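You operate a simulated robot arm through the tools that you are given. There is no shell and no other tool.

You are at the controls of a simulated robot arm. One attempt, no reset.

TASK
Build the green fixture for the wheel on the black pad and load it.
Fine: the spigot of the wheel's printed size in the socket, the yellow post in the white hole, the wheel on the rests.

It is judged by the outcome, as a careful person would: the job done as asked, and still so three seconds after it is handed in. It fails if anything else is knocked over, pushed out of place, dropped, spilled or broken.

THE ROBOT
A 6-joint arm with a fingered hand, fixed in place. Base frame: the origin is on the floor under the middle of its stand, x ahead of it, y to its left, z up; the work surface is at about z = 0.86. Readings come in m, rad, newtons and seconds.
With the tool pointing down near the work surface it reaches from about 0.3 to 0.8 m from the base axis. Its first joint turns from -2.897 to 2.897 rad. Payload 4 kg.
The TCP is the grasp point between the finger pads, 0.026 m short of the fingertips. In the tool frame z runs along the fingers and y along their closing line. The gripper opens to 0.132 m; its body begins 0.073 m behind the TCP. The gripper is a hand of 5 fingers: y runs from the thumb to the fingers, the wrist lies at [0, 0, -0.239] in the tool frame.
Orientation is that of the tool frame in the base frame, as a unit quaternion [w, x, y, z]. With the fingers straight down and closing along the base's y, the tool's x points along the base's -x, its y along +y and its z along -z.

THE INTERFACE
- The arm moves only by the tool servo_tool. Its argument "increments" is a list of rows, each an object of numbers (a shift or turn left out is 0): "x", "y", "z": the shift along the tool's x, y, z in m; "rx", "ry", "rz": the turn, a rotation vector about the tool's x, y, z in rad. In form: [{"x": .., "y": .., "z": .., "rx": .., "ry": .., "rz": ..}, ...]. A call has 1 to 20 rows; each row is the pose to reach, as a shift and turn from the pose commanded when the call began, along the tool's axes at that moment. A row lasts 0.2 s, in which the tool goes at most 0.05 m and 0.15 rad; a call with a longer step from one row to the next is refused whole. A pose out of reach is approached as far as the arm can. The call stops where the force on the tool passes 40 N (or 10 N more than at its start, if that is more) or the arm is blocked; 0.2 s more then pass. In this call time passes only in rows, and 0.2 s behind the last. It gives the time, the measured TCP pose, the force on the tool (base axes), the opening and the grip force at its end, in the units of the frame above (readings bear some noise), with the torque about the TCP (base axes, N m) and any sound that the robot's microphone picked up.
- Cameras (640 x 400 px; columns grow to the right, rows downward): "scene" is fixed at [0.0509, -0.6488, 1.5922]; the picture's right is [0.94, -0.35, 0.00], its down [-0.20, -0.53, -0.82] and it looks along [0.29, 0.77, -0.57] (base axes); focal length 336 px, centre (320, 200). "wrist" rides on the gripper at [0.084, 0.002, -0.097] in the tool frame; the picture's right is [-0.02, 1.00, 0.00], its down [-0.75, -0.02, -0.66] and it looks along [-0.66, -0.01, 0.75] (tool axes); focal length 270 px, centre (320, 200). There is no depth. A picture from a camera that has moved, and an enlarged one, comes with that camera's place and axes in the base frame and with its lens.
- snapshot(camera): a new picture of that camera. The clock stands still meanwhile.
- set_fingers(finger1, finger2, finger3, finger4, thumb_bend): sets how far each is bent, from 0 (flat) to 1 (curled in); at 0.3 the hand is open as for a grip, at 0.7 the pads meet at the TCP. One left out holds its place. A second passes; each finger stops where it meets its share of the squeeze, and holds until it gets a number again. It is the only way to open and close the hand. It gives what a move gives, with no picture; readings hold the bend of each and the force on the fingers (four entries, about 0 where the hand has none), thumb and palm.
- close_up(camera, box): a new picture of the part [left, top, right, bottom] of that camera's present view, enlarged. The clock stands still meanwhile.
- finish_job(): hands the job in; it is judged then, once.

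Nothing tells you positions but the pictures and the camera data. Unless the task says otherwise, let go and move clear before handing in.

The tools are called after "Emit:" as a command line: name --argument value ..., lists and objects as JSON in quotes. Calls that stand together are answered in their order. servo_tool: Moves the arm, as the interface text tells. Its arguments: {"type":"object","properties":{"increments":{"type":"array","items":{"type":"object","properties":{"x":{"type":"number"},"y":{"type":"number"},"z":{"type":"number"},"rx":{"type":"number"},"ry":{"type":"number"},"rz":{"type":"number"}}}}},"required":["increments"]} The other tools are called the same way: set_fingers (finger1, finger2, finger3, finger4, thumb_bend) moves the fingers one by one; snapshot (camera) takes a picture; close_up (camera, box) takes an enlarged picture of a part of a camera's view; finish_job () hands the job in.

At the start:

```text
clock: 0.0
ee_pos: [0.3082, 0.3711, 1.1935]
orientation: [0.0, 0.0, 1.0, 0.0]
wrist_force: [-0.2, -0.5, -0.1]
torque: [0.01, 0.02, 0.02]
gripper_width: 0.1316
grasp_force: 0.1
shape: jaw
bend: [0.3, 0.3, 0.3, 0.3, 0.3]
finger forces: [0.1, 0.0, 0.0, 0.1, 0.1, 0.0]
```

scene: 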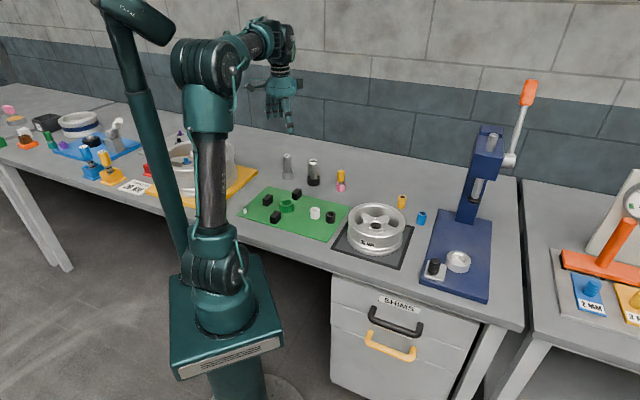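
wrist: 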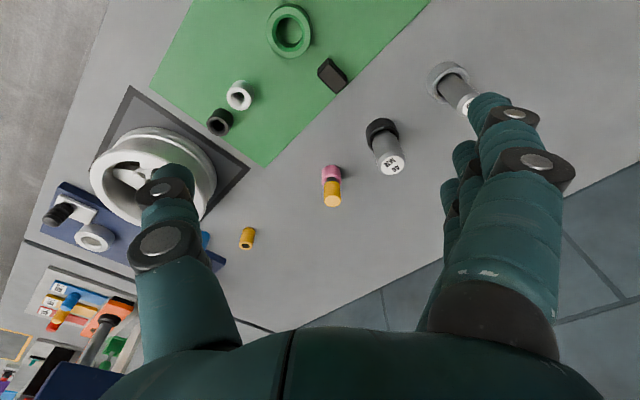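

I see a green plate with a socket ring, white and black holes and dark rests; a wheel on a black pad; spigots (grey/black) and small posts (yellow/pink, yellow, blue). I'll look closer before moving.

Emit:
close_up --camera "scene" --box '[230, 140, 430, 265]'

Emit:
close_up --camera "scene" --box '[330, 195, 420, 251]'

Emit:
close_up --camera "scene" --box '[270, 145, 360, 201]'

Emit:
close_up --camera "wrist" --box '[80, 0, 480, 250]'

```text
3.20 times, centred on (330, 202) of scene
camera zoom: at [0.0509, -0.6488, 1.5922], right [0.94, -0.35, 0.0], down [-0.2, -0.53, -0.82], along [0.29, 0.77, -0.57], focal length 1075 px, centre (288, 192)
```

zoom: 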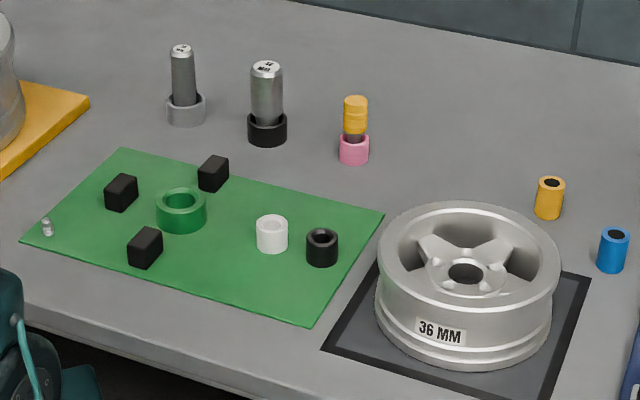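

```text
7.11 times, centred on (375, 223) of scene
camera zoom: at [0.0509, -0.6488, 1.5922], right [0.94, -0.35, 0.0], down [-0.2, -0.53, -0.82], along [0.29, 0.77, -0.57], focal length 2390 px, centre (-71, 36)
```

zoom: 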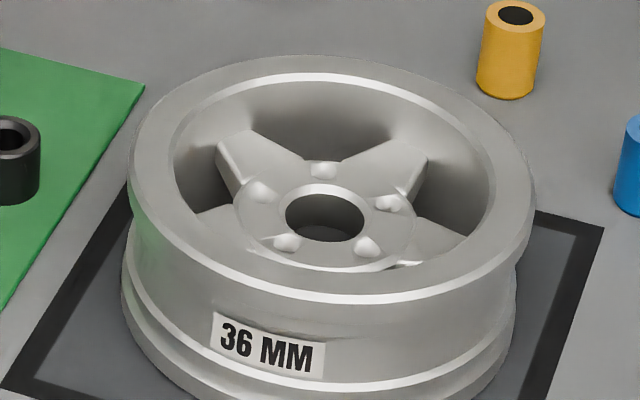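

```text
7.11 times, centred on (315, 173) of scene
camera zoom: at [0.0509, -0.6488, 1.5922], right [0.94, -0.35, 0.0], down [-0.2, -0.53, -0.82], along [0.29, 0.77, -0.57], focal length 2390 px, centre (356, 392)
```

zoom: 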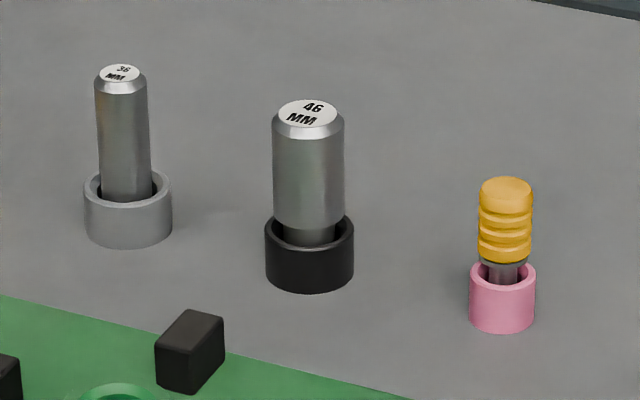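

```text
1.60 times, centred on (280, 125) of wrist
camera zoom: at [0.2242, 0.3735, 1.2901], right [0.02, 1.0, 0.0], down [0.75, -0.02, 0.66], along [0.66, -0.01, -0.75], focal length 432 px, centre (384, 320)
```

zoom: 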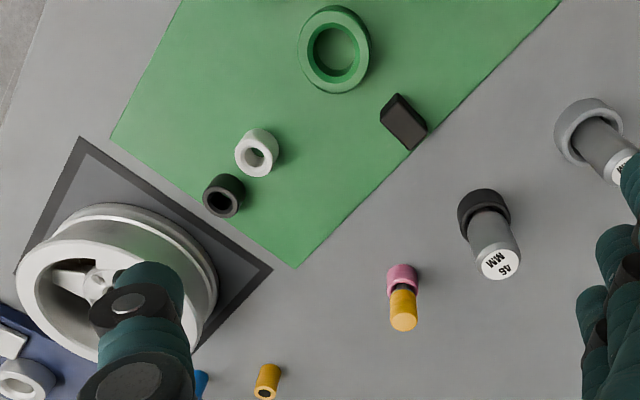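

The wheel reads 36 MM; the 36 MM spigot stands in the grey cup at about (0.357, 0.549), the yellow post in the pink cup near (0.525, 0.378), socket near (0.29, 0.335), white hole near (0.37, 0.25), wheel near (0.51, 0.065). More close-ups to measure them.

Emit:
close_up --camera "scene" --box '[276, 148, 300, 163]'

Emit:
close_up --camera "scene" --box '[274, 148, 306, 188]'

Emit:
close_up --camera "scene" --box '[236, 180, 352, 244]'

Emit:
close_up --camera "scene" --box '[0, 95, 240, 215]'

Emit:
close_up --camera "scene" --box '[240, 15, 304, 135]'

```text
16.00 times, centred on (288, 156) of scene
camera zoom: at [0.0509, -0.6488, 1.5922], right [0.94, -0.35, 0.0], down [-0.2, -0.53, -0.82], along [0.29, 0.77, -0.57], focal length 5377 px, centre (832, 912)
```

zoom: 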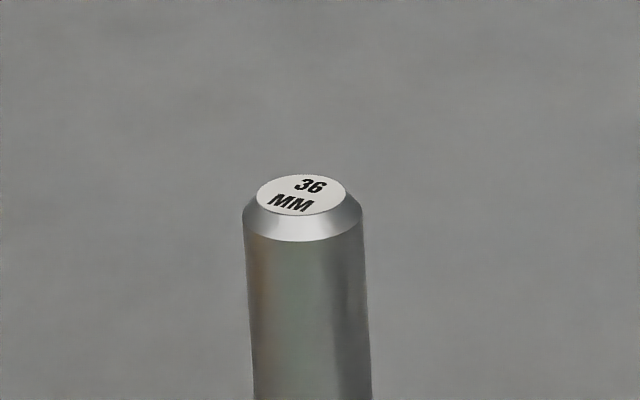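

```text
10.00 times, centred on (290, 168) of scene
camera zoom: at [0.0509, -0.6488, 1.5922], right [0.94, -0.35, 0.0], down [-0.2, -0.53, -0.82], along [0.29, 0.77, -0.57], focal length 3360 px, centre (620, 520)
```

zoom: 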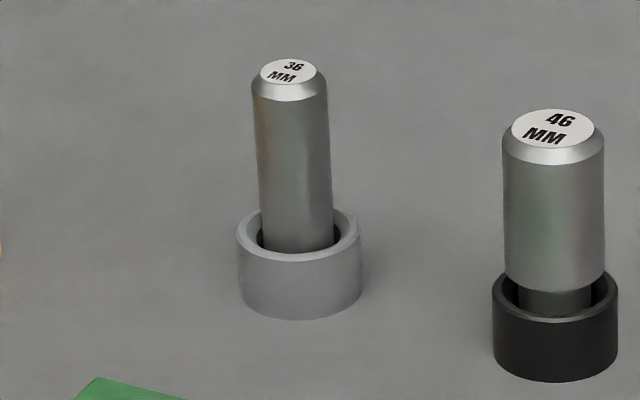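

```text
5.52 times, centred on (294, 212) of scene
camera zoom: at [0.0509, -0.6488, 1.5922], right [0.94, -0.35, 0.0], down [-0.2, -0.53, -0.82], along [0.29, 0.77, -0.57], focal length 1854 px, centre (463, 134)
```

zoom: 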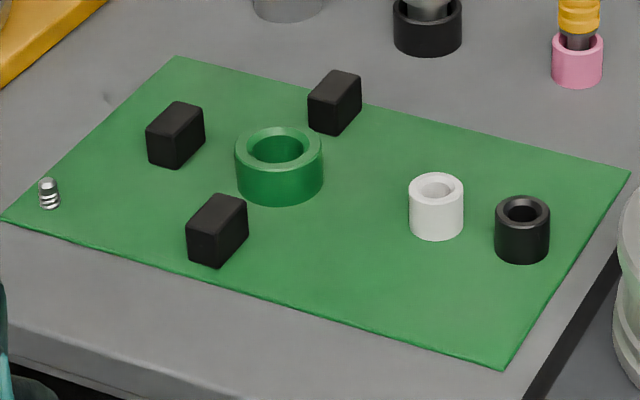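

```text
2.67 times, centred on (120, 155) of scene
camera zoom: at [0.0509, -0.6488, 1.5922], right [0.94, -0.35, 0.0], down [-0.2, -0.53, -0.82], along [0.29, 0.77, -0.57], focal length 896 px, centre (853, 320)
```

zoom: 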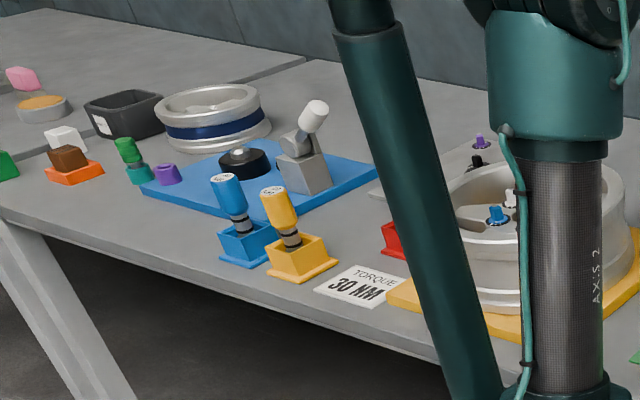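

```text
3.33 times, centred on (272, 75) of scene
camera zoom: at [0.0509, -0.6488, 1.5922], right [0.94, -0.35, 0.0], down [-0.2, -0.53, -0.82], along [0.29, 0.77, -0.57], focal length 1120 px, centre (480, 617)
```

zoom: 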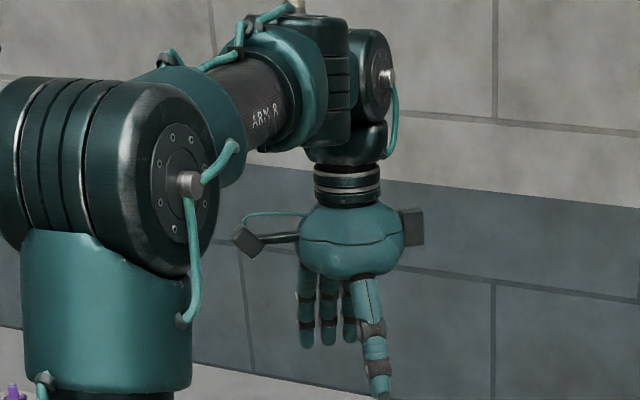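

The hand is clear of everything; I'll move above the grey-cupped 36 MM spigot, turned 45° so that the finger row points towards the 46 MM spigot and the closing line avoids it. Then I'll look with the wrist camera.

Emit:
servo_tool --increments '[{"x": -0.008, "y": 0.03, "z": 0.01, "rz": 0.13}, {"x": -0.016, "y": 0.06, "z": 0.02, "rz": 0.26}, {"x": -0.024, "y": 0.09, "z": 0.03, "rz": 0.39}, {"x": -0.033, "y": 0.12, "z": 0.05, "rz": 0.52}, {"x": -0.041, "y": 0.15, "z": 0.07, "rz": 0.65}, {"x": -0.049, "y": 0.178, "z": 0.09, "rz": 0.785}]'

Emit:
snapshot --camera "wrist"

Emit:
snapshot --camera "scene"

```text
clock: 1.4
ee_pos: [0.3577, 0.5501, 1.1036]
orientation: [0.0, 0.383, 0.924, 0.001]
wrist_force: [-0.3, -0.9, 0.1]
torque: [0.0, -0.05, -0.01]
gripper_width: 0.1319
grasp_force: 0.1
shape: jaw
bend: [0.3, 0.3, 0.3, 0.3, 0.3]
finger forces: [0.0, 0.1, 0.0, 0.0, 0.1, 0.0]
```

```text
taken
camera wrist: at [0.2993, 0.6113, 1.2007], right [0.72, 0.69, 0.0], down [0.52, -0.54, 0.66], along [0.46, -0.47, -0.75], focal length 270 px, centre (320, 200)
```

wrist: 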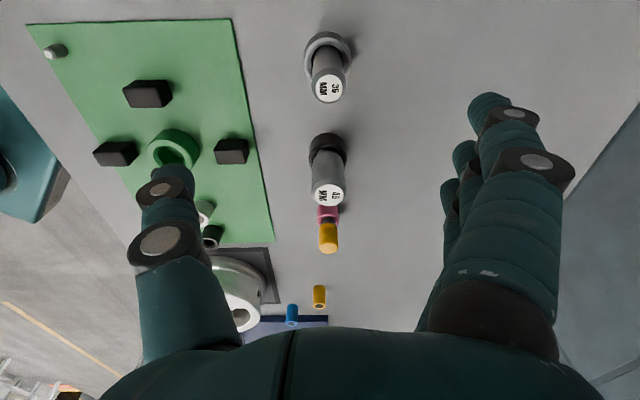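

```text
taken
```

scene: 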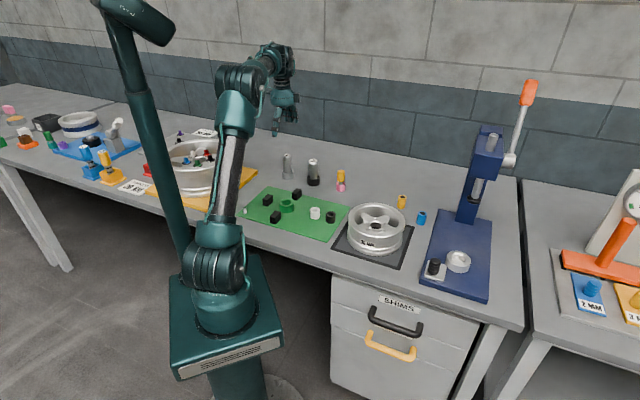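

From the wrist view the spigot seems about 1 cm farther than my scene estimate; the scene axes are rounded. I'll zoom in the wrist view for better measurement.

Emit:
close_up --camera "wrist" --box '[280, 20, 376, 80]'

Emit:
close_up --camera "wrist" --box '[280, 60, 440, 260]'

Emit:
close_up --camera "wrist" --box '[20, 10, 280, 250]'

```text
6.67 times, centred on (328, 50) of wrist
camera zoom: at [0.2993, 0.6113, 1.2007], right [0.72, 0.69, 0.0], down [0.52, -0.54, 0.66], along [0.46, -0.47, -0.75], focal length 1802 px, centre (267, 1200)
```

zoom: 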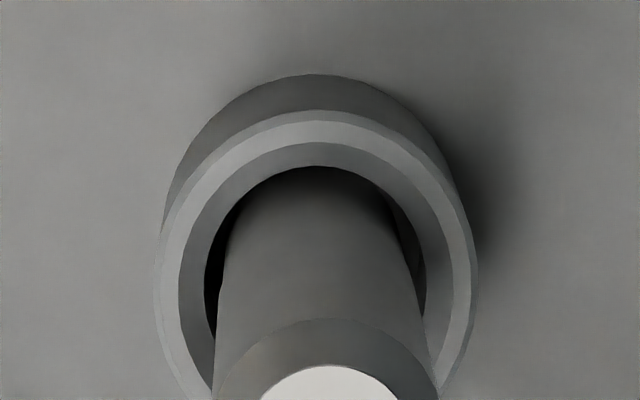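

```text
2.00 times, centred on (360, 160) of wrist
camera zoom: at [0.2993, 0.6113, 1.2007], right [0.72, 0.69, 0.0], down [0.52, -0.54, 0.66], along [0.46, -0.47, -0.75], focal length 541 px, centre (240, 280)
```

zoom: 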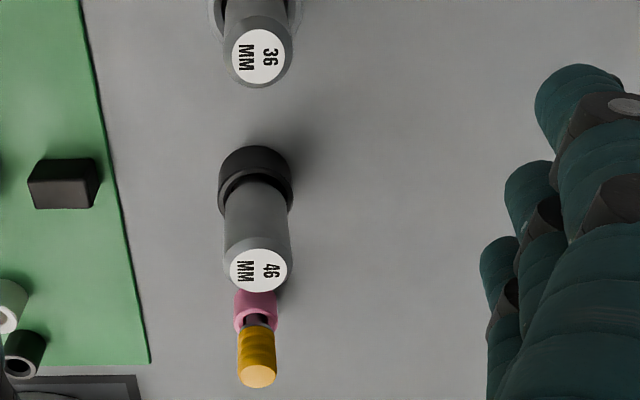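

```text
1.67 times, centred on (150, 130) of wrist
camera zoom: at [0.2993, 0.6113, 1.2007], right [0.72, 0.69, 0.0], down [0.52, -0.54, 0.66], along [0.46, -0.47, -0.75], focal length 450 px, centre (603, 317)
```

zoom: 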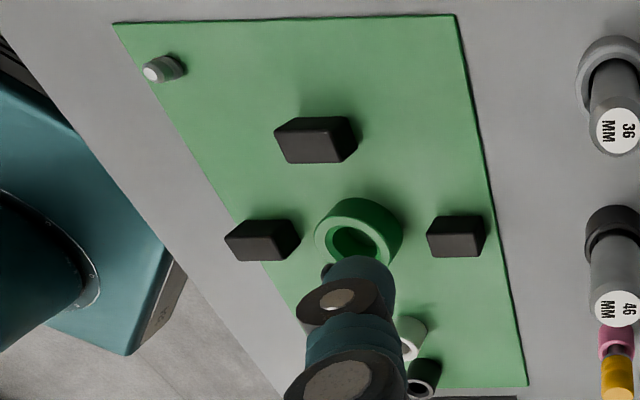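

Spigot refined to about (0.361, 0.560), top near z 0.965. I'll descend to just above it and look again.

Emit:
servo_tool --increments '[{"x": 0.002, "y": 0.004, "z": 0.03}, {"x": 0.004, "y": 0.007, "z": 0.065}, {"x": 0.0047, "y": 0.0093, "z": 0.096}]'

Emit:
snapshot --camera "wrist"

Emit:
close_up --camera "scene" --box '[250, 100, 330, 190]'

```text
clock: 2.2
ee_pos: [0.3607, 0.5585, 1.0079]
orientation: [0.0, 0.383, 0.924, 0.0]
wrist_force: [0.1, 0.1, -0.1]
torque: [-0.01, 0.0, 0.01]
gripper_width: 0.132
grasp_force: 0.0
shape: jaw
bend: [0.3, 0.3, 0.3, 0.3, 0.3]
finger forces: [0.1, 0.0, 0.1, 0.1, 0.0, 0.1]
```

```text
taken
camera wrist: at [0.3027, 0.6206, 1.104], right [0.72, 0.69, 0.0], down [0.52, -0.54, 0.66], along [0.46, -0.47, -0.75], focal length 270 px, centre (320, 200)
```

wrist: 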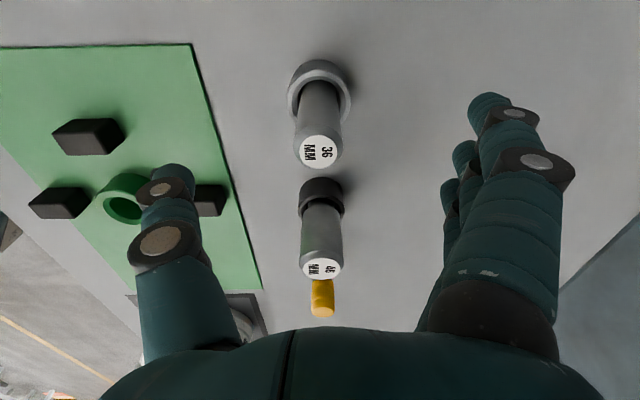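

```text
4.44 times, centred on (290, 145) of scene
camera zoom: at [0.0509, -0.6488, 1.5922], right [0.94, -0.35, 0.0], down [-0.2, -0.53, -0.82], along [0.29, 0.77, -0.57], focal length 1494 px, centre (453, 444)
```

zoom: 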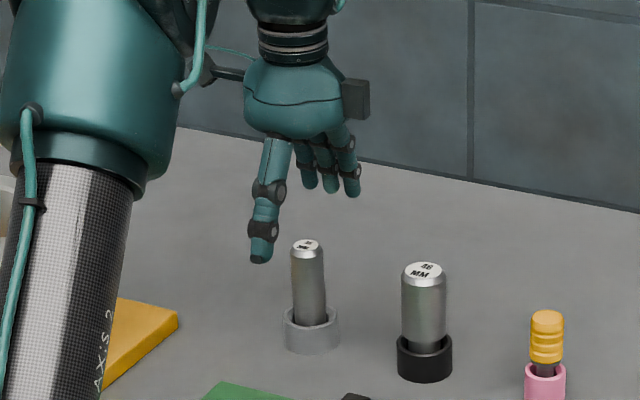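

The spigot top is at about (0.363, 0.558, 0.962), almost under the TCP. I'll descend with a small correction so that the pads span its exposed body above the cup.

Emit:
servo_tool --increments '[{"x": -0.001, "y": 0.001, "z": 0.03}, {"x": -0.0016, "y": 0.0013, "z": 0.06}, {"x": -0.0016, "y": 0.0013, "z": 0.082}]'

Emit:
snapshot --camera "wrist"

Emit:
close_up --camera "scene" --box '[250, 120, 330, 190]'

```text
clock: 3.0
ee_pos: [0.3632, 0.5593, 0.9262]
orientation: [0.0, 0.383, 0.924, 0.0]
wrist_force: [0.4, -0.4, 0.2]
torque: [-0.01, -0.01, -0.02]
gripper_width: 0.132
grasp_force: 0.0
shape: jaw
bend: [0.3, 0.3, 0.3, 0.3, 0.3]
finger forces: [0.0, 0.0, 0.0, 0.1, 0.1, 0.1]
```

```text
taken
camera wrist: at [0.3049, 0.621, 1.0231], right [0.72, 0.69, 0.0], down [0.52, -0.54, 0.66], along [0.46, -0.47, -0.75], focal length 270 px, centre (320, 200)
```

wrist: 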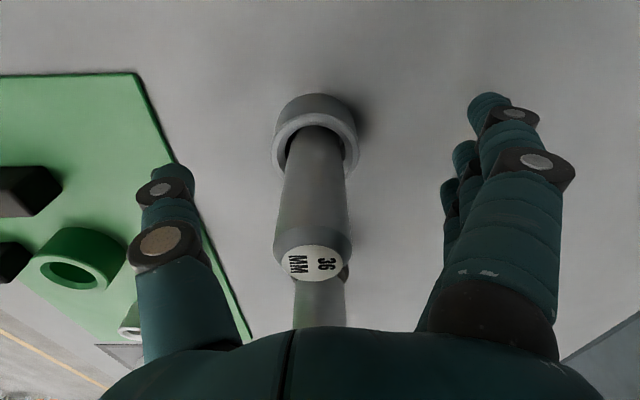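

```text
5.71 times, centred on (290, 155) of scene
camera zoom: at [0.0509, -0.6488, 1.5922], right [0.94, -0.35, 0.0], down [-0.2, -0.53, -0.82], along [0.29, 0.77, -0.57], focal length 1920 px, centre (491, 457)
```

zoom: 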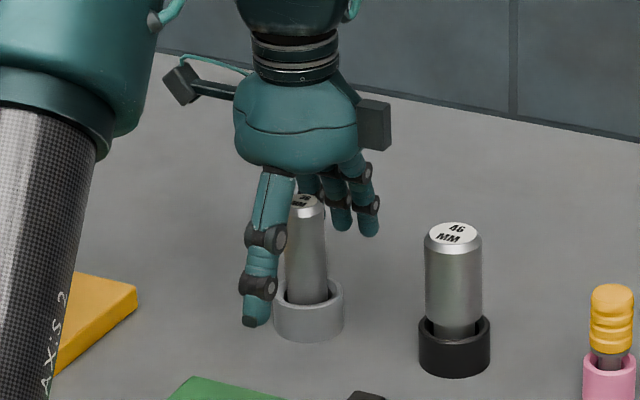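

The spigot is between the thumb and the fingers. I'll close the two middle fingers and thumb on it, keeping the outer fingers open.

Emit:
set_fingers --finger2 0.5 --finger3 0.5 --thumb_bend 0.5

Emit:
snapshot --camera "wrist"

```text
clock: 4.0
ee_pos: [0.363, 0.5598, 0.9267]
orientation: [0.0, 0.382, 0.924, -0.001]
wrist_force: [0.4, 0.5, -0.5]
torque: [-0.01, 0.03, -0.01]
gripper_width: 0.1074
grasp_force: 0.1
shape: fingers
bend: [0.3, 0.5, 0.5, 0.3, 0.5]
finger forces: [0.0, 0.0, 0.1, 0.1, 0.0, 0.0]
```

```text
taken
camera wrist: at [0.3048, 0.621, 1.0231], right [0.72, 0.69, 0.0], down [0.52, -0.54, 0.66], along [0.46, -0.47, -0.75], focal length 270 px, centre (320, 200)
```

wrist: 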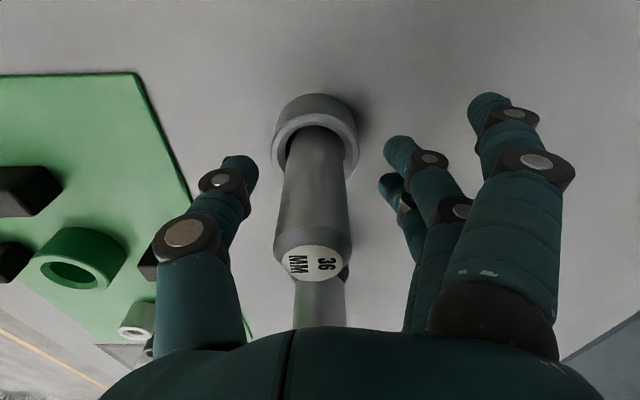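

Emit:
set_fingers --finger2 0.7 --finger3 0.7 --thumb_bend 0.7

Emit:
snapshot --camera "wrist"

Emit:
close_up --camera "scene" --box '[250, 120, 330, 190]'

```text
clock: 5.0
ee_pos: [0.3636, 0.5598, 0.9251]
orientation: [0.0, 0.383, 0.924, 0.001]
wrist_force: [-0.3, 0.0, -0.7]
torque: [-0.02, 0.02, -0.03]
gripper_width: 0.087
grasp_force: 10.0
shape: fingers
bend: [0.3, 0.63, 0.64, 0.3, 0.66]
finger forces: [0.0, 5.7, 4.7, 0.0, 10.3, 0.0]
```

```text
taken
camera wrist: at [0.3049, 0.621, 1.023], right [0.72, 0.69, 0.0], down [0.52, -0.54, 0.66], along [0.46, -0.47, -0.75], focal length 270 px, centre (320, 200)
```

wrist: 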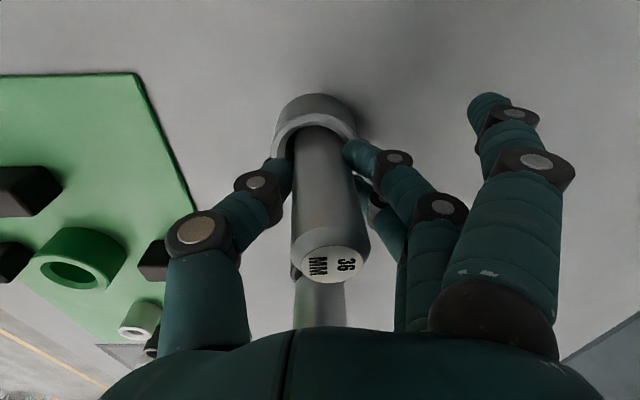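

```text
5.71 times, centred on (290, 155) of scene
camera zoom: at [0.0509, -0.6488, 1.5922], right [0.94, -0.35, 0.0], down [-0.2, -0.53, -0.82], along [0.29, 0.77, -0.57], focal length 1920 px, centre (491, 457)
```

zoom: 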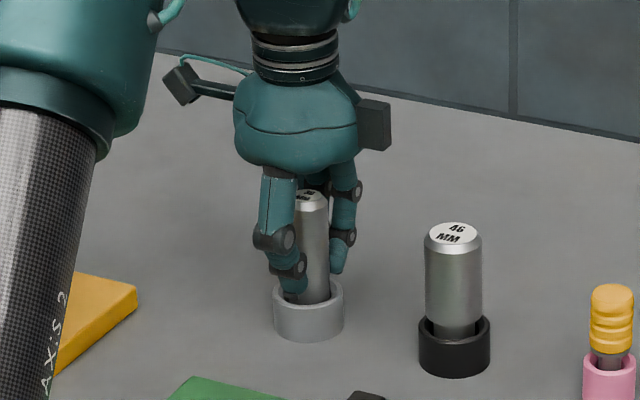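

The grip is 10 N; the spigot has tilted a few degrees towards the fingers in the loose cup. I'll lift slightly and check if it holds.

Emit:
servo_tool --increments '[{"z": -0.008}, {"z": -0.02}, {"z": -0.035}, {"z": -0.05}]'

Emit:
snapshot --camera "wrist"

Emit:
close_up --camera "scene" --box '[250, 110, 330, 190]'

```text
clock: 6.0
ee_pos: [0.363, 0.5599, 0.9766]
orientation: [0.0, 0.382, 0.924, 0.0]
wrist_force: [0.3, 0.1, -0.4]
torque: [-0.03, 0.04, -0.03]
gripper_width: 0.0869
grasp_force: 10.2
shape: fingers
bend: [0.3, 0.63, 0.64, 0.3, 0.66]
finger forces: [0.0, 5.7, 4.8, 0.0, 10.2, 0.1]
```

```text
taken
camera wrist: at [0.3048, 0.6202, 1.0725], right [0.72, 0.69, 0.0], down [0.52, -0.54, 0.66], along [0.46, -0.47, -0.75], focal length 270 px, centre (320, 200)
```

wrist: 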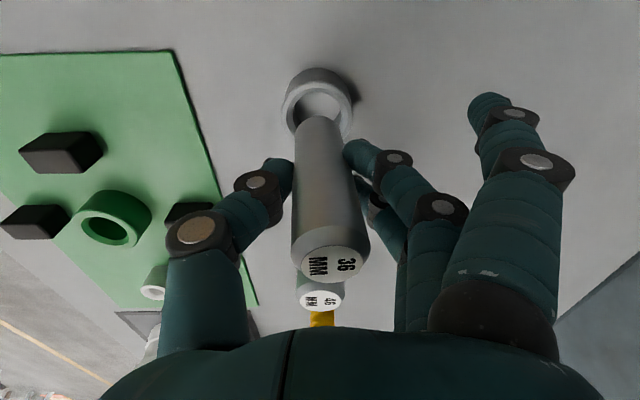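

```text
5.00 times, centred on (290, 150) of scene
camera zoom: at [0.0509, -0.6488, 1.5922], right [0.94, -0.35, 0.0], down [-0.2, -0.53, -0.82], along [0.29, 0.77, -0.57], focal length 1680 px, centre (470, 450)
```

zoom: 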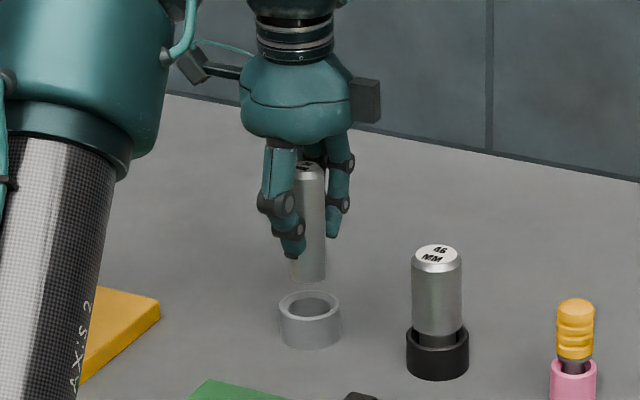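

The spigot is clear of its cup and held. I'll lift higher, and zoom in to measure its tilt in the hand.

Emit:
servo_tool --increments '[{"z": -0.03}, {"z": -0.06}]'

Emit:
close_up --camera "wrist" --box '[240, 100, 420, 300]'

Emit:
close_up --camera "scene" --box '[265, 95, 325, 165]'

```text
clock: 6.6
ee_pos: [0.3625, 0.5595, 1.036]
orientation: [0.0, 0.383, 0.924, 0.0]
wrist_force: [0.4, -0.6, -1.7]
torque: [0.02, 0.0, -0.01]
gripper_width: 0.0871
grasp_force: 10.7
shape: fingers
bend: [0.3, 0.63, 0.64, 0.3, 0.66]
finger forces: [0.0, 5.8, 4.8, 0.0, 10.3, 0.0]
```

```text
2.00 times, centred on (330, 200) of wrist
camera zoom: at [0.3045, 0.6206, 1.1324], right [0.72, 0.69, 0.0], down [0.52, -0.54, 0.66], along [0.46, -0.47, -0.75], focal length 541 px, centre (300, 200)
```

zoom: 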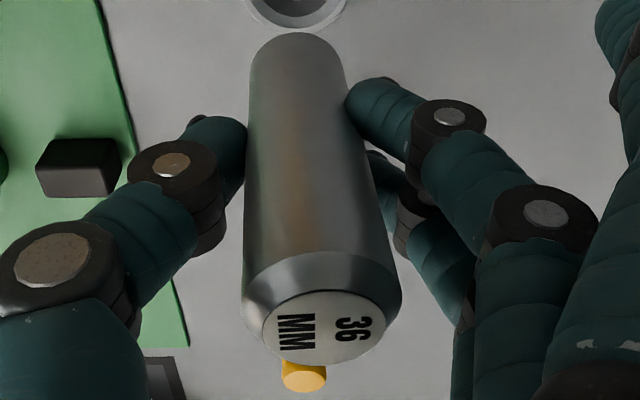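

```text
5.71 times, centred on (295, 130) of scene
camera zoom: at [0.0509, -0.6488, 1.5922], right [0.94, -0.35, 0.0], down [-0.2, -0.53, -0.82], along [0.29, 0.77, -0.57], focal length 1920 px, centre (463, 600)
```

zoom: 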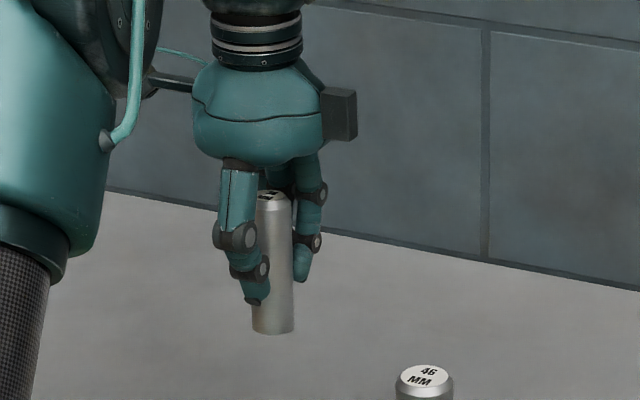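

The spigot is held ~3° off-axis in the hand; I'll correct by tilting the tool while moving over the green socket, then look again before inserting.

Emit:
servo_tool --increments '[{"x": -0.017, "y": -0.035, "z": 0.0, "rx": -0.009, "ry": -0.007}, {"x": -0.034, "y": -0.07, "z": 0.0, "rx": -0.018, "ry": -0.014}, {"x": -0.051, "y": -0.106, "z": 0.0, "rx": -0.027, "ry": -0.021}, {"x": -0.068, "y": -0.141, "z": 0.005, "rx": -0.036, "ry": -0.028}, {"x": -0.085, "y": -0.176, "z": 0.01, "rx": -0.045, "ry": -0.035}, {"x": -0.1025, "y": -0.2114, "z": 0.02, "rx": -0.051, "ry": -0.041}]'

Emit:
snapshot --camera "wrist"

Emit:
close_up --camera "scene" --box '[240, 130, 340, 230]'

```text
clock: 8.0
ee_pos: [0.2858, 0.3357, 1.016]
orientation: [0.028, 0.383, 0.923, 0.016]
wrist_force: [0.7, -0.3, -1.7]
torque: [0.03, 0.03, 0.01]
gripper_width: 0.0871
grasp_force: 10.4
shape: fingers
bend: [0.3, 0.63, 0.64, 0.3, 0.66]
finger forces: [0.1, 5.7, 4.9, 0.0, 9.9, 0.0]
```

```text
taken
camera wrist: at [0.221, 0.3968, 1.1085], right [0.72, 0.69, 0.05], down [0.48, -0.55, 0.69], along [0.5, -0.47, -0.73], focal length 270 px, centre (320, 200)
```

wrist: 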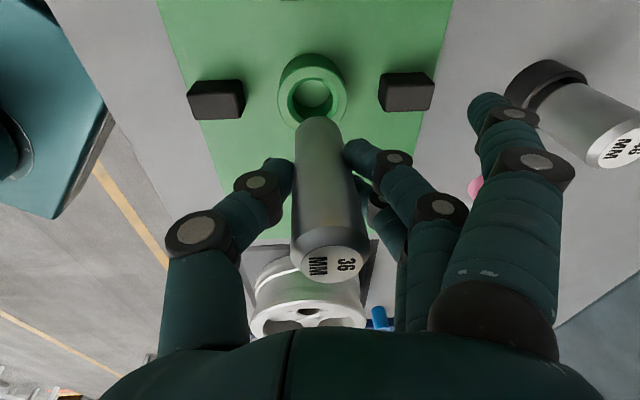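

```text
4.00 times, centred on (290, 180) of scene
camera zoom: at [0.0509, -0.6488, 1.5922], right [0.94, -0.35, 0.0], down [-0.2, -0.53, -0.82], along [0.29, 0.77, -0.57], focal length 1344 px, centre (440, 280)
```

zoom: 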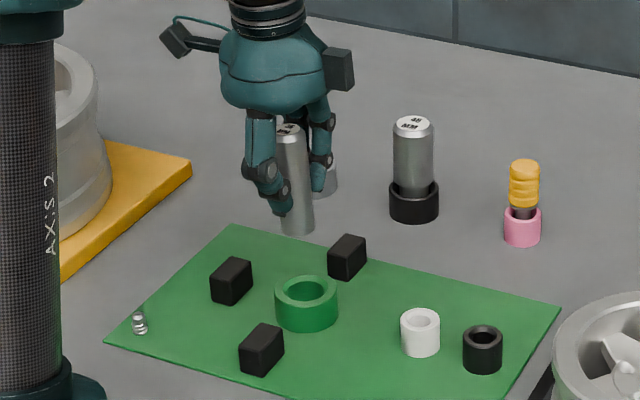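

Emit:
close_up --camera "scene" --box '[270, 155, 320, 215]'

Emit:
close_up --camera "wrist" --box '[260, 40, 400, 160]'

Emit:
close_up --camera "wrist" --box '[170, 30, 450, 300]'

```text
6.67 times, centred on (295, 185) of scene
camera zoom: at [0.0509, -0.6488, 1.5922], right [0.94, -0.35, 0.0], down [-0.2, -0.53, -0.82], along [0.29, 0.77, -0.57], focal length 2240 px, centre (487, 300)
```

zoom: 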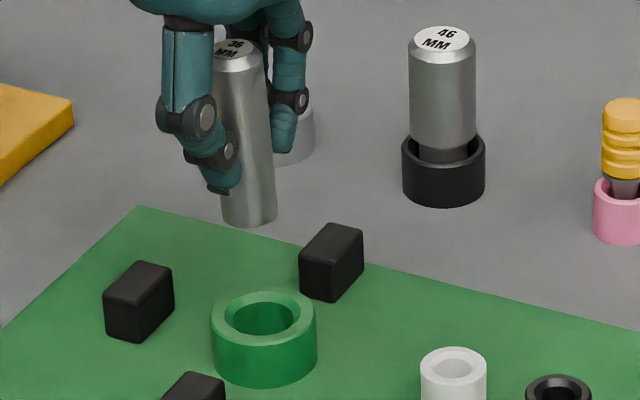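

```text
3.33 times, centred on (330, 100) of wrist
camera zoom: at [0.221, 0.3968, 1.1085], right [0.72, 0.69, 0.05], down [0.48, -0.55, 0.69], along [0.5, -0.47, -0.73], focal length 901 px, centre (287, 533)
```

zoom: 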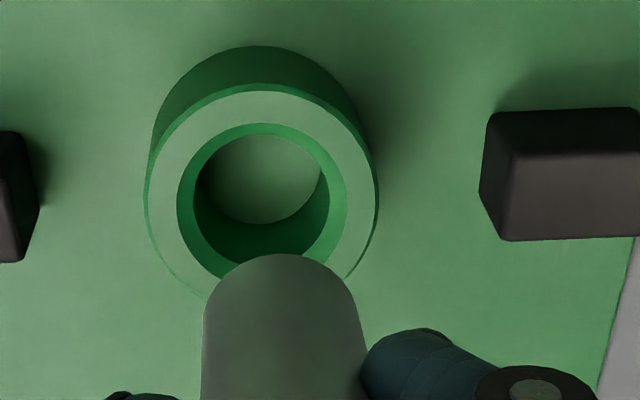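

```text
1.48 times, centred on (310, 165) of wrist
camera zoom: at [0.221, 0.3968, 1.1085], right [0.72, 0.69, 0.05], down [0.48, -0.55, 0.69], along [0.5, -0.47, -0.73], focal length 400 px, centre (335, 252)
```

zoom: 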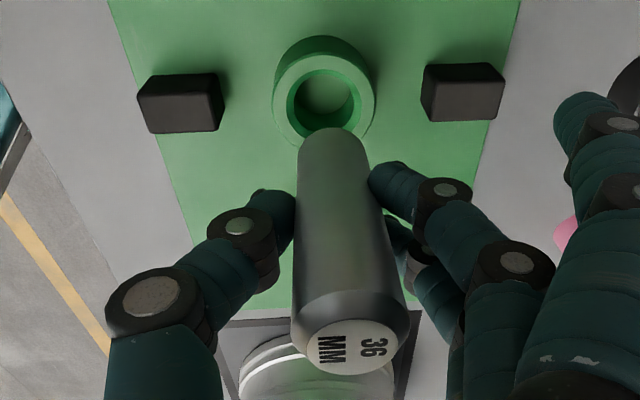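

The spigot is near vertical now, with the socket centre about 7 mm away (measured in the wrist view at ≈(0.292, 0.3315)). I'll shift over it and lower to just above the rim, then check again.

Emit:
servo_tool --increments '[{"x": -0.0076, "y": -0.0016, "z": 0.0002, "ry": 0.02}, {"x": -0.0066, "y": -0.0029, "z": 0.025, "ry": 0.02}, {"x": -0.0056, "y": -0.0042, "z": 0.0501, "ry": 0.02}]'

Emit:
close_up --camera "wrist" --box '[220, 60, 420, 300]'

Emit:
close_up --camera "scene" --box '[260, 165, 320, 220]'

```text
clock: 8.8
ee_pos: [0.2901, 0.3311, 0.9641]
orientation: [0.02, 0.382, 0.924, 0.021]
wrist_force: [0.0, 0.9, -1.8]
torque: [0.0, 0.05, -0.01]
gripper_width: 0.0869
grasp_force: 9.9
shape: fingers
bend: [0.3, 0.63, 0.64, 0.3, 0.66]
finger forces: [0.0, 5.7, 5.0, 0.0, 10.0, 0.1]
```

```text
1.67 times, centred on (320, 180) of wrist
camera zoom: at [0.2274, 0.3895, 1.0601], right [0.72, 0.69, 0.05], down [0.49, -0.56, 0.67], along [0.49, -0.46, -0.74], focal length 450 px, centre (320, 233)
```

zoom: 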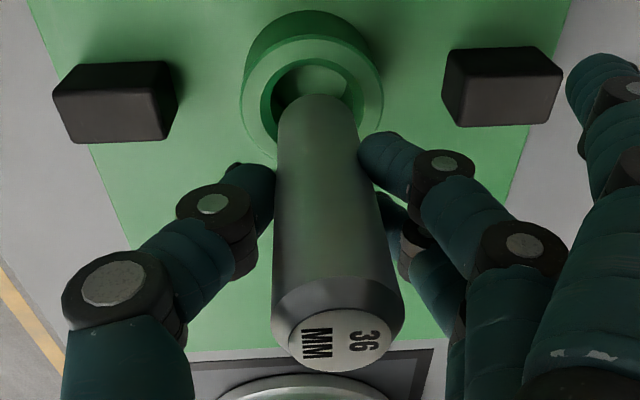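

```text
7.27 times, centred on (290, 192) of scene
camera zoom: at [0.0509, -0.6488, 1.5922], right [0.94, -0.35, 0.0], down [-0.2, -0.53, -0.82], along [0.29, 0.77, -0.57], focal length 2444 px, centre (538, 254)
```

zoom: 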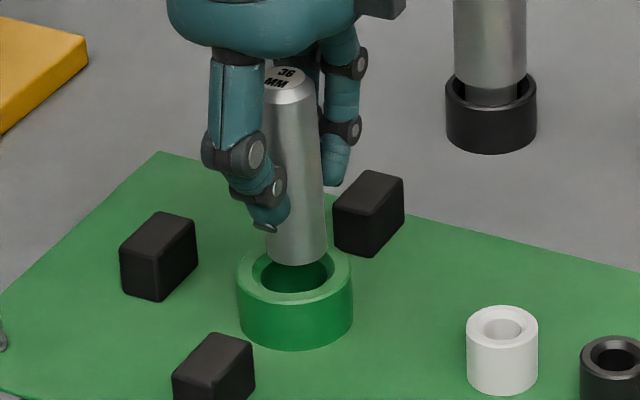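

The spigot is just above the rim, and about 3 mm too far in +x. I'll correct and lower 12 mm to enter the chamfer.

Emit:
servo_tool --increments '[{"x": 0.0027, "y": -0.0015, "z": 0.0}, {"x": 0.0028, "y": -0.0018, "z": 0.006}, {"x": 0.003, "y": -0.0021, "z": 0.012}]'

Emit:
close_up --camera "wrist" --box '[220, 60, 420, 300]'

Emit:
close_up --camera "scene" --box '[260, 165, 320, 220]'

```text
clock: 9.6
ee_pos: [0.2888, 0.3326, 0.9534]
orientation: [0.019, 0.383, 0.924, 0.019]
wrist_force: [0.6, -0.2, -2.3]
torque: [0.0, -0.01, 0.01]
gripper_width: 0.0868
grasp_force: 10.6
shape: fingers
bend: [0.3, 0.63, 0.64, 0.3, 0.66]
finger forces: [0.0, 5.8, 5.1, 0.0, 10.0, 0.0]
```

```text
1.67 times, centred on (320, 180) of wrist
camera zoom: at [0.224, 0.3907, 1.048], right [0.72, 0.69, 0.05], down [0.49, -0.56, 0.67], along [0.49, -0.46, -0.74], focal length 450 px, centre (320, 233)
```

zoom: 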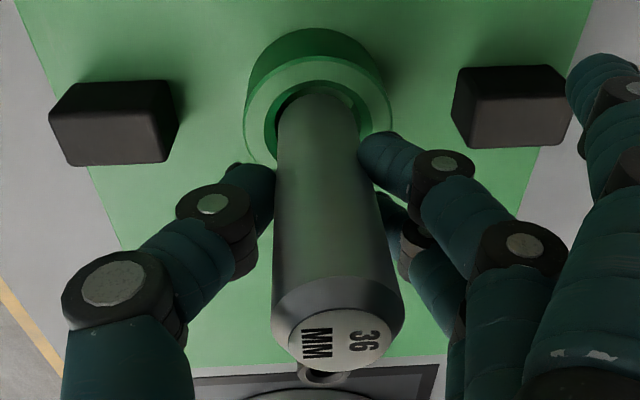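

```text
7.27 times, centred on (290, 192) of scene
camera zoom: at [0.0509, -0.6488, 1.5922], right [0.94, -0.35, 0.0], down [-0.2, -0.53, -0.82], along [0.29, 0.77, -0.57], focal length 2444 px, centre (538, 254)
```

zoom: 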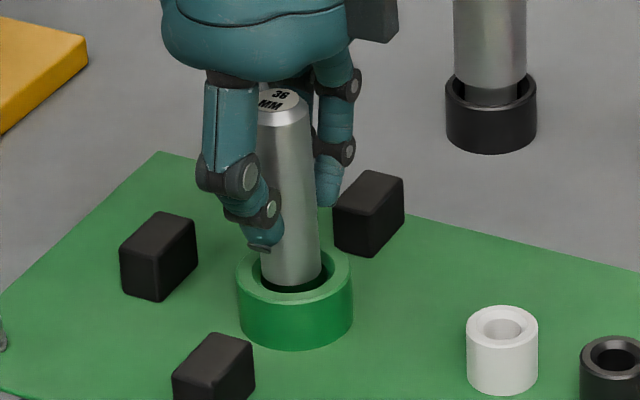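

The spigot is at the rim with perhaps 1.5–2 mm off towards the camera side. I'll shift that and continue down.

Emit:
servo_tool --increments '[{"x": -0.0016, "y": 0.0, "z": 0.0}, {"x": -0.0015, "y": -0.0003, "z": 0.006}, {"x": -0.0014, "y": -0.0006, "z": 0.012}]'

Emit:
close_up --camera "wrist" --box '[220, 60, 420, 300]'

Emit:
close_up --camera "scene" --box '[260, 165, 320, 220]'

```text
clock: 10.4
ee_pos: [0.288, 0.3297, 0.9407]
orientation: [0.021, 0.382, 0.924, 0.021]
wrist_force: [-0.2, -0.5, -1.8]
torque: [0.01, -0.03, -0.01]
gripper_width: 0.087
grasp_force: 10.8
shape: fingers
bend: [0.3, 0.63, 0.64, 0.3, 0.66]
finger forces: [0.0, 6.0, 4.9, 0.1, 10.2, 0.0]
```

```text
1.67 times, centred on (320, 180) of wrist
camera zoom: at [0.2249, 0.3896, 1.0366], right [0.72, 0.69, 0.05], down [0.49, -0.56, 0.67], along [0.49, -0.46, -0.74], focal length 450 px, centre (320, 233)
```

zoom: 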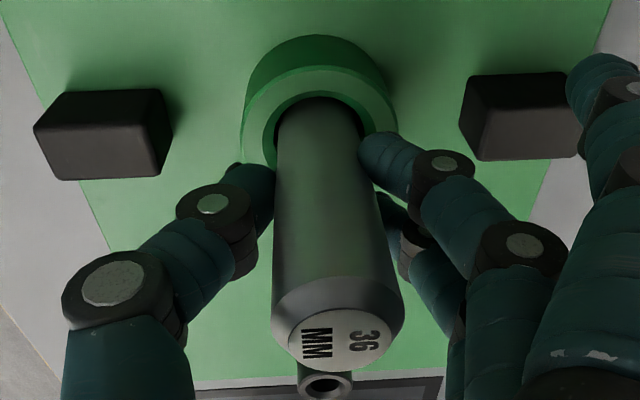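

```text
7.27 times, centred on (290, 192) of scene
camera zoom: at [0.0509, -0.6488, 1.5922], right [0.94, -0.35, 0.0], down [-0.2, -0.53, -0.82], along [0.29, 0.77, -0.57], focal length 2444 px, centre (538, 254)
```

zoom: 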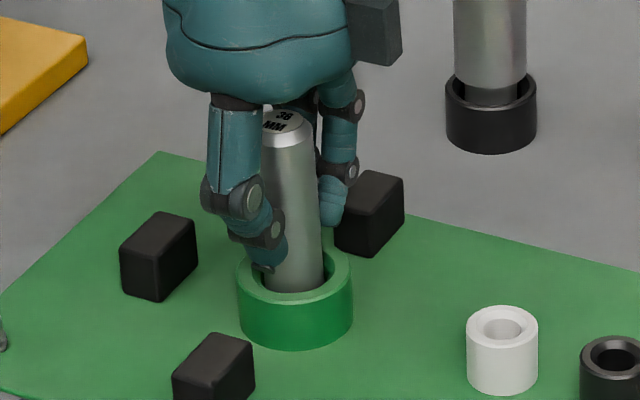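

It is entering the socket with no side force. Continuing down in small steps.

Emit:
servo_tool --increments '[{"x": 0.0001, "y": -0.0002, "z": 0.004}, {"x": 0.0002, "y": -0.0004, "z": 0.008}]'

Emit:
close_up --camera "scene" --box '[260, 165, 320, 220]'

```text
clock: 11.0
ee_pos: [0.288, 0.3311, 0.9328]
orientation: [0.02, 0.382, 0.924, 0.019]
wrist_force: [0.2, -0.3, -2.5]
torque: [-0.01, 0.0, 0.01]
gripper_width: 0.0871
grasp_force: 10.8
shape: fingers
bend: [0.3, 0.63, 0.64, 0.3, 0.66]
finger forces: [0.0, 5.8, 5.0, 0.1, 10.0, 0.1]
```

```text
7.27 times, centred on (290, 192) of scene
camera zoom: at [0.0509, -0.6488, 1.5922], right [0.94, -0.35, 0.0], down [-0.2, -0.53, -0.82], along [0.29, 0.77, -0.57], focal length 2444 px, centre (538, 254)
```

zoom: 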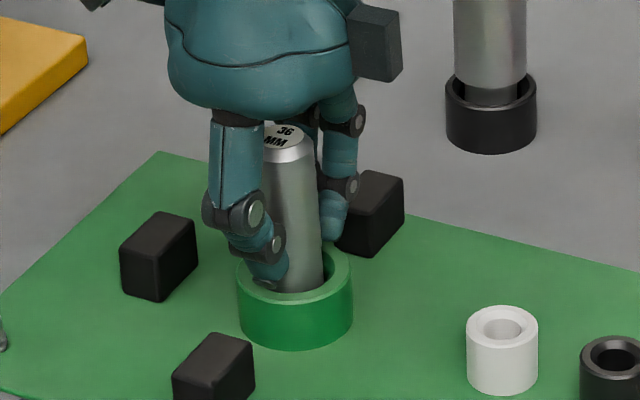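

Emit:
servo_tool --increments '[{"x": 0.0001, "y": -0.0001, "z": 0.002}, {"x": 0.0001, "y": -0.0002, "z": 0.004}]'

Emit:
close_up --camera "scene" --box '[260, 165, 320, 220]'

Emit:
close_up --camera "wrist" --box '[220, 60, 420, 300]'

```text
clock: 11.6
ee_pos: [0.2887, 0.3304, 0.9294]
orientation: [0.019, 0.382, 0.924, 0.019]
wrist_force: [0.1, -0.1, -1.1]
torque: [-0.01, 0.0, 0.03]
gripper_width: 0.0869
grasp_force: 10.2
shape: fingers
bend: [0.3, 0.63, 0.64, 0.3, 0.66]
finger forces: [0.0, 6.0, 5.0, 0.0, 10.1, 0.0]
```

```text
7.27 times, centred on (290, 192) of scene
camera zoom: at [0.0509, -0.6488, 1.5922], right [0.94, -0.35, 0.0], down [-0.2, -0.53, -0.82], along [0.29, 0.77, -0.57], focal length 2444 px, centre (538, 254)
```

zoom: 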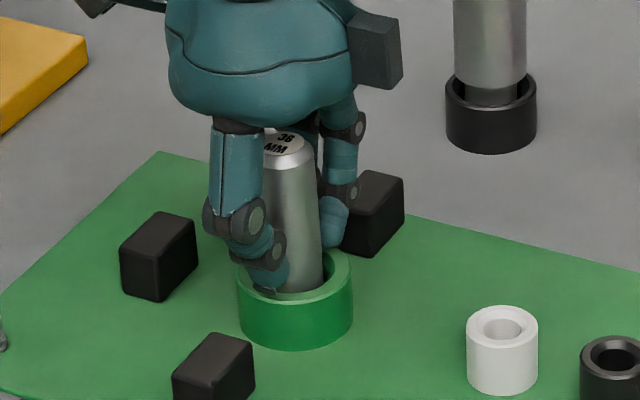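

```text
1.67 times, centred on (320, 180) of wrist
camera zoom: at [0.2249, 0.3895, 1.0242], right [0.72, 0.69, 0.05], down [0.49, -0.56, 0.67], along [0.49, -0.46, -0.74], focal length 450 px, centre (320, 233)
```

zoom: 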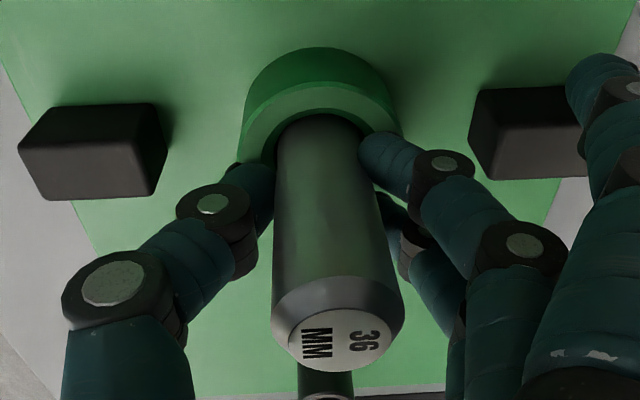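

Emit:
servo_tool --increments '[{"z": 0.0015}, {"z": 0.003}]'

Emit:
close_up --camera "scene" --box '[260, 165, 320, 220]'

```text
clock: 12.2
ee_pos: [0.2877, 0.3303, 0.9255]
orientation: [0.019, 0.382, 0.924, 0.02]
wrist_force: [0.6, -0.4, -2.4]
torque: [-0.02, -0.02, -0.01]
gripper_width: 0.0871
grasp_force: 11.0
shape: fingers
bend: [0.3, 0.63, 0.64, 0.3, 0.66]
finger forces: [0.1, 5.9, 4.9, 0.1, 9.9, 0.1]
```

```text
7.27 times, centred on (290, 192) of scene
camera zoom: at [0.0509, -0.6488, 1.5922], right [0.94, -0.35, 0.0], down [-0.2, -0.53, -0.82], along [0.29, 0.77, -0.57], focal length 2444 px, centre (538, 254)
```

zoom: 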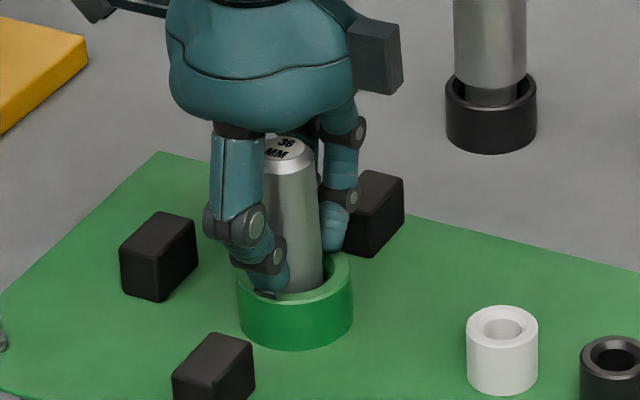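

Emit:
servo_tool --increments '[{"z": 0.001}, {"z": 0.002}]'

Emit:
servo_tool --increments '[{"z": 0.001}, {"z": 0.002}]'

```text
clock: 12.8
ee_pos: [0.2877, 0.3307, 0.9245]
orientation: [0.019, 0.382, 0.924, 0.021]
wrist_force: [-3.0, -5.4, 24.3]
torque: [-0.5, 0.64, 0.06]
gripper_width: 0.0869
grasp_force: 23.0
shape: fingers
bend: [0.3, 0.63, 0.64, 0.3, 0.68]
finger forces: [0.0, 5.8, 4.9, 0.0, 35.7, 0.0]
```

```text
clock: 13.3
ee_pos: [0.2886, 0.3305, 0.9249]
orientation: [0.02, 0.382, 0.924, 0.023]
wrist_force: [-1.8, -3.3, 17.7]
torque: [-0.34, 0.42, 0.07]
gripper_width: 0.0873
grasp_force: 19.6
shape: fingers
bend: [0.3, 0.64, 0.64, 0.3, 0.68]
finger forces: [0.0, 5.7, 4.9, 0.0, 28.5, 0.0]
stopped in row 2: the force on the tool passed its limit at 43 N (the readings are from after the stop); the commanded pose is now the measured one
```

The thumb load jumped, so the thumb tip is probably touching the socket rim. I'll back off 2 mm and look.

Emit:
servo_tool --increments '[{"z": -0.002}]'

Emit:
close_up --camera "scene" --box '[272, 175, 304, 215]'

Emit:
close_up --camera "wrist" --box '[240, 80, 400, 180]'

```text
clock: 13.7
ee_pos: [0.2893, 0.3308, 0.9259]
orientation: [0.019, 0.382, 0.924, 0.02]
wrist_force: [0.0, 0.7, -1.0]
torque: [-0.01, 0.03, -0.04]
gripper_width: 0.0876
grasp_force: 10.1
shape: fingers
bend: [0.3, 0.64, 0.64, 0.3, 0.67]
finger forces: [0.0, 6.0, 5.1, 0.1, 10.0, 0.1]
```

```text
10.00 times, centred on (288, 195) of scene
camera zoom: at [0.0509, -0.6488, 1.5922], right [0.94, -0.35, 0.0], down [-0.2, -0.53, -0.82], along [0.29, 0.77, -0.57], focal length 3360 px, centre (640, 250)
```

zoom: 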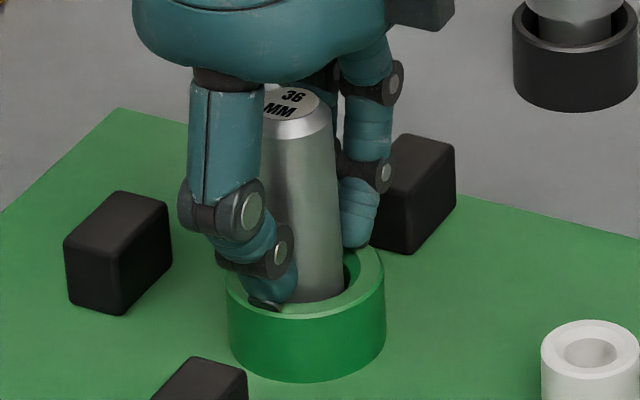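

```text
4.00 times, centred on (320, 130) of wrist
camera zoom: at [0.225, 0.3901, 1.0208], right [0.72, 0.69, 0.05], down [0.49, -0.56, 0.67], along [0.49, -0.46, -0.74], focal length 1081 px, centre (320, 480)
```

zoom: 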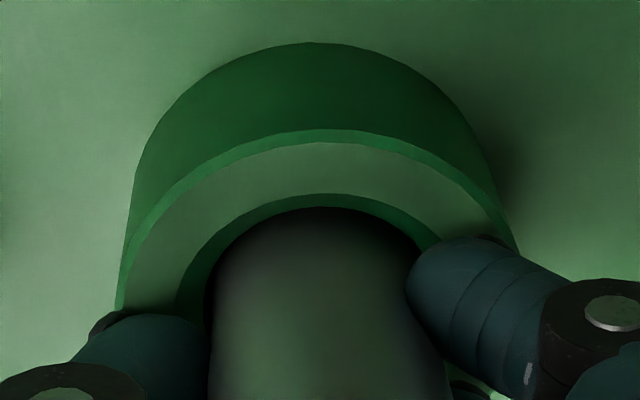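

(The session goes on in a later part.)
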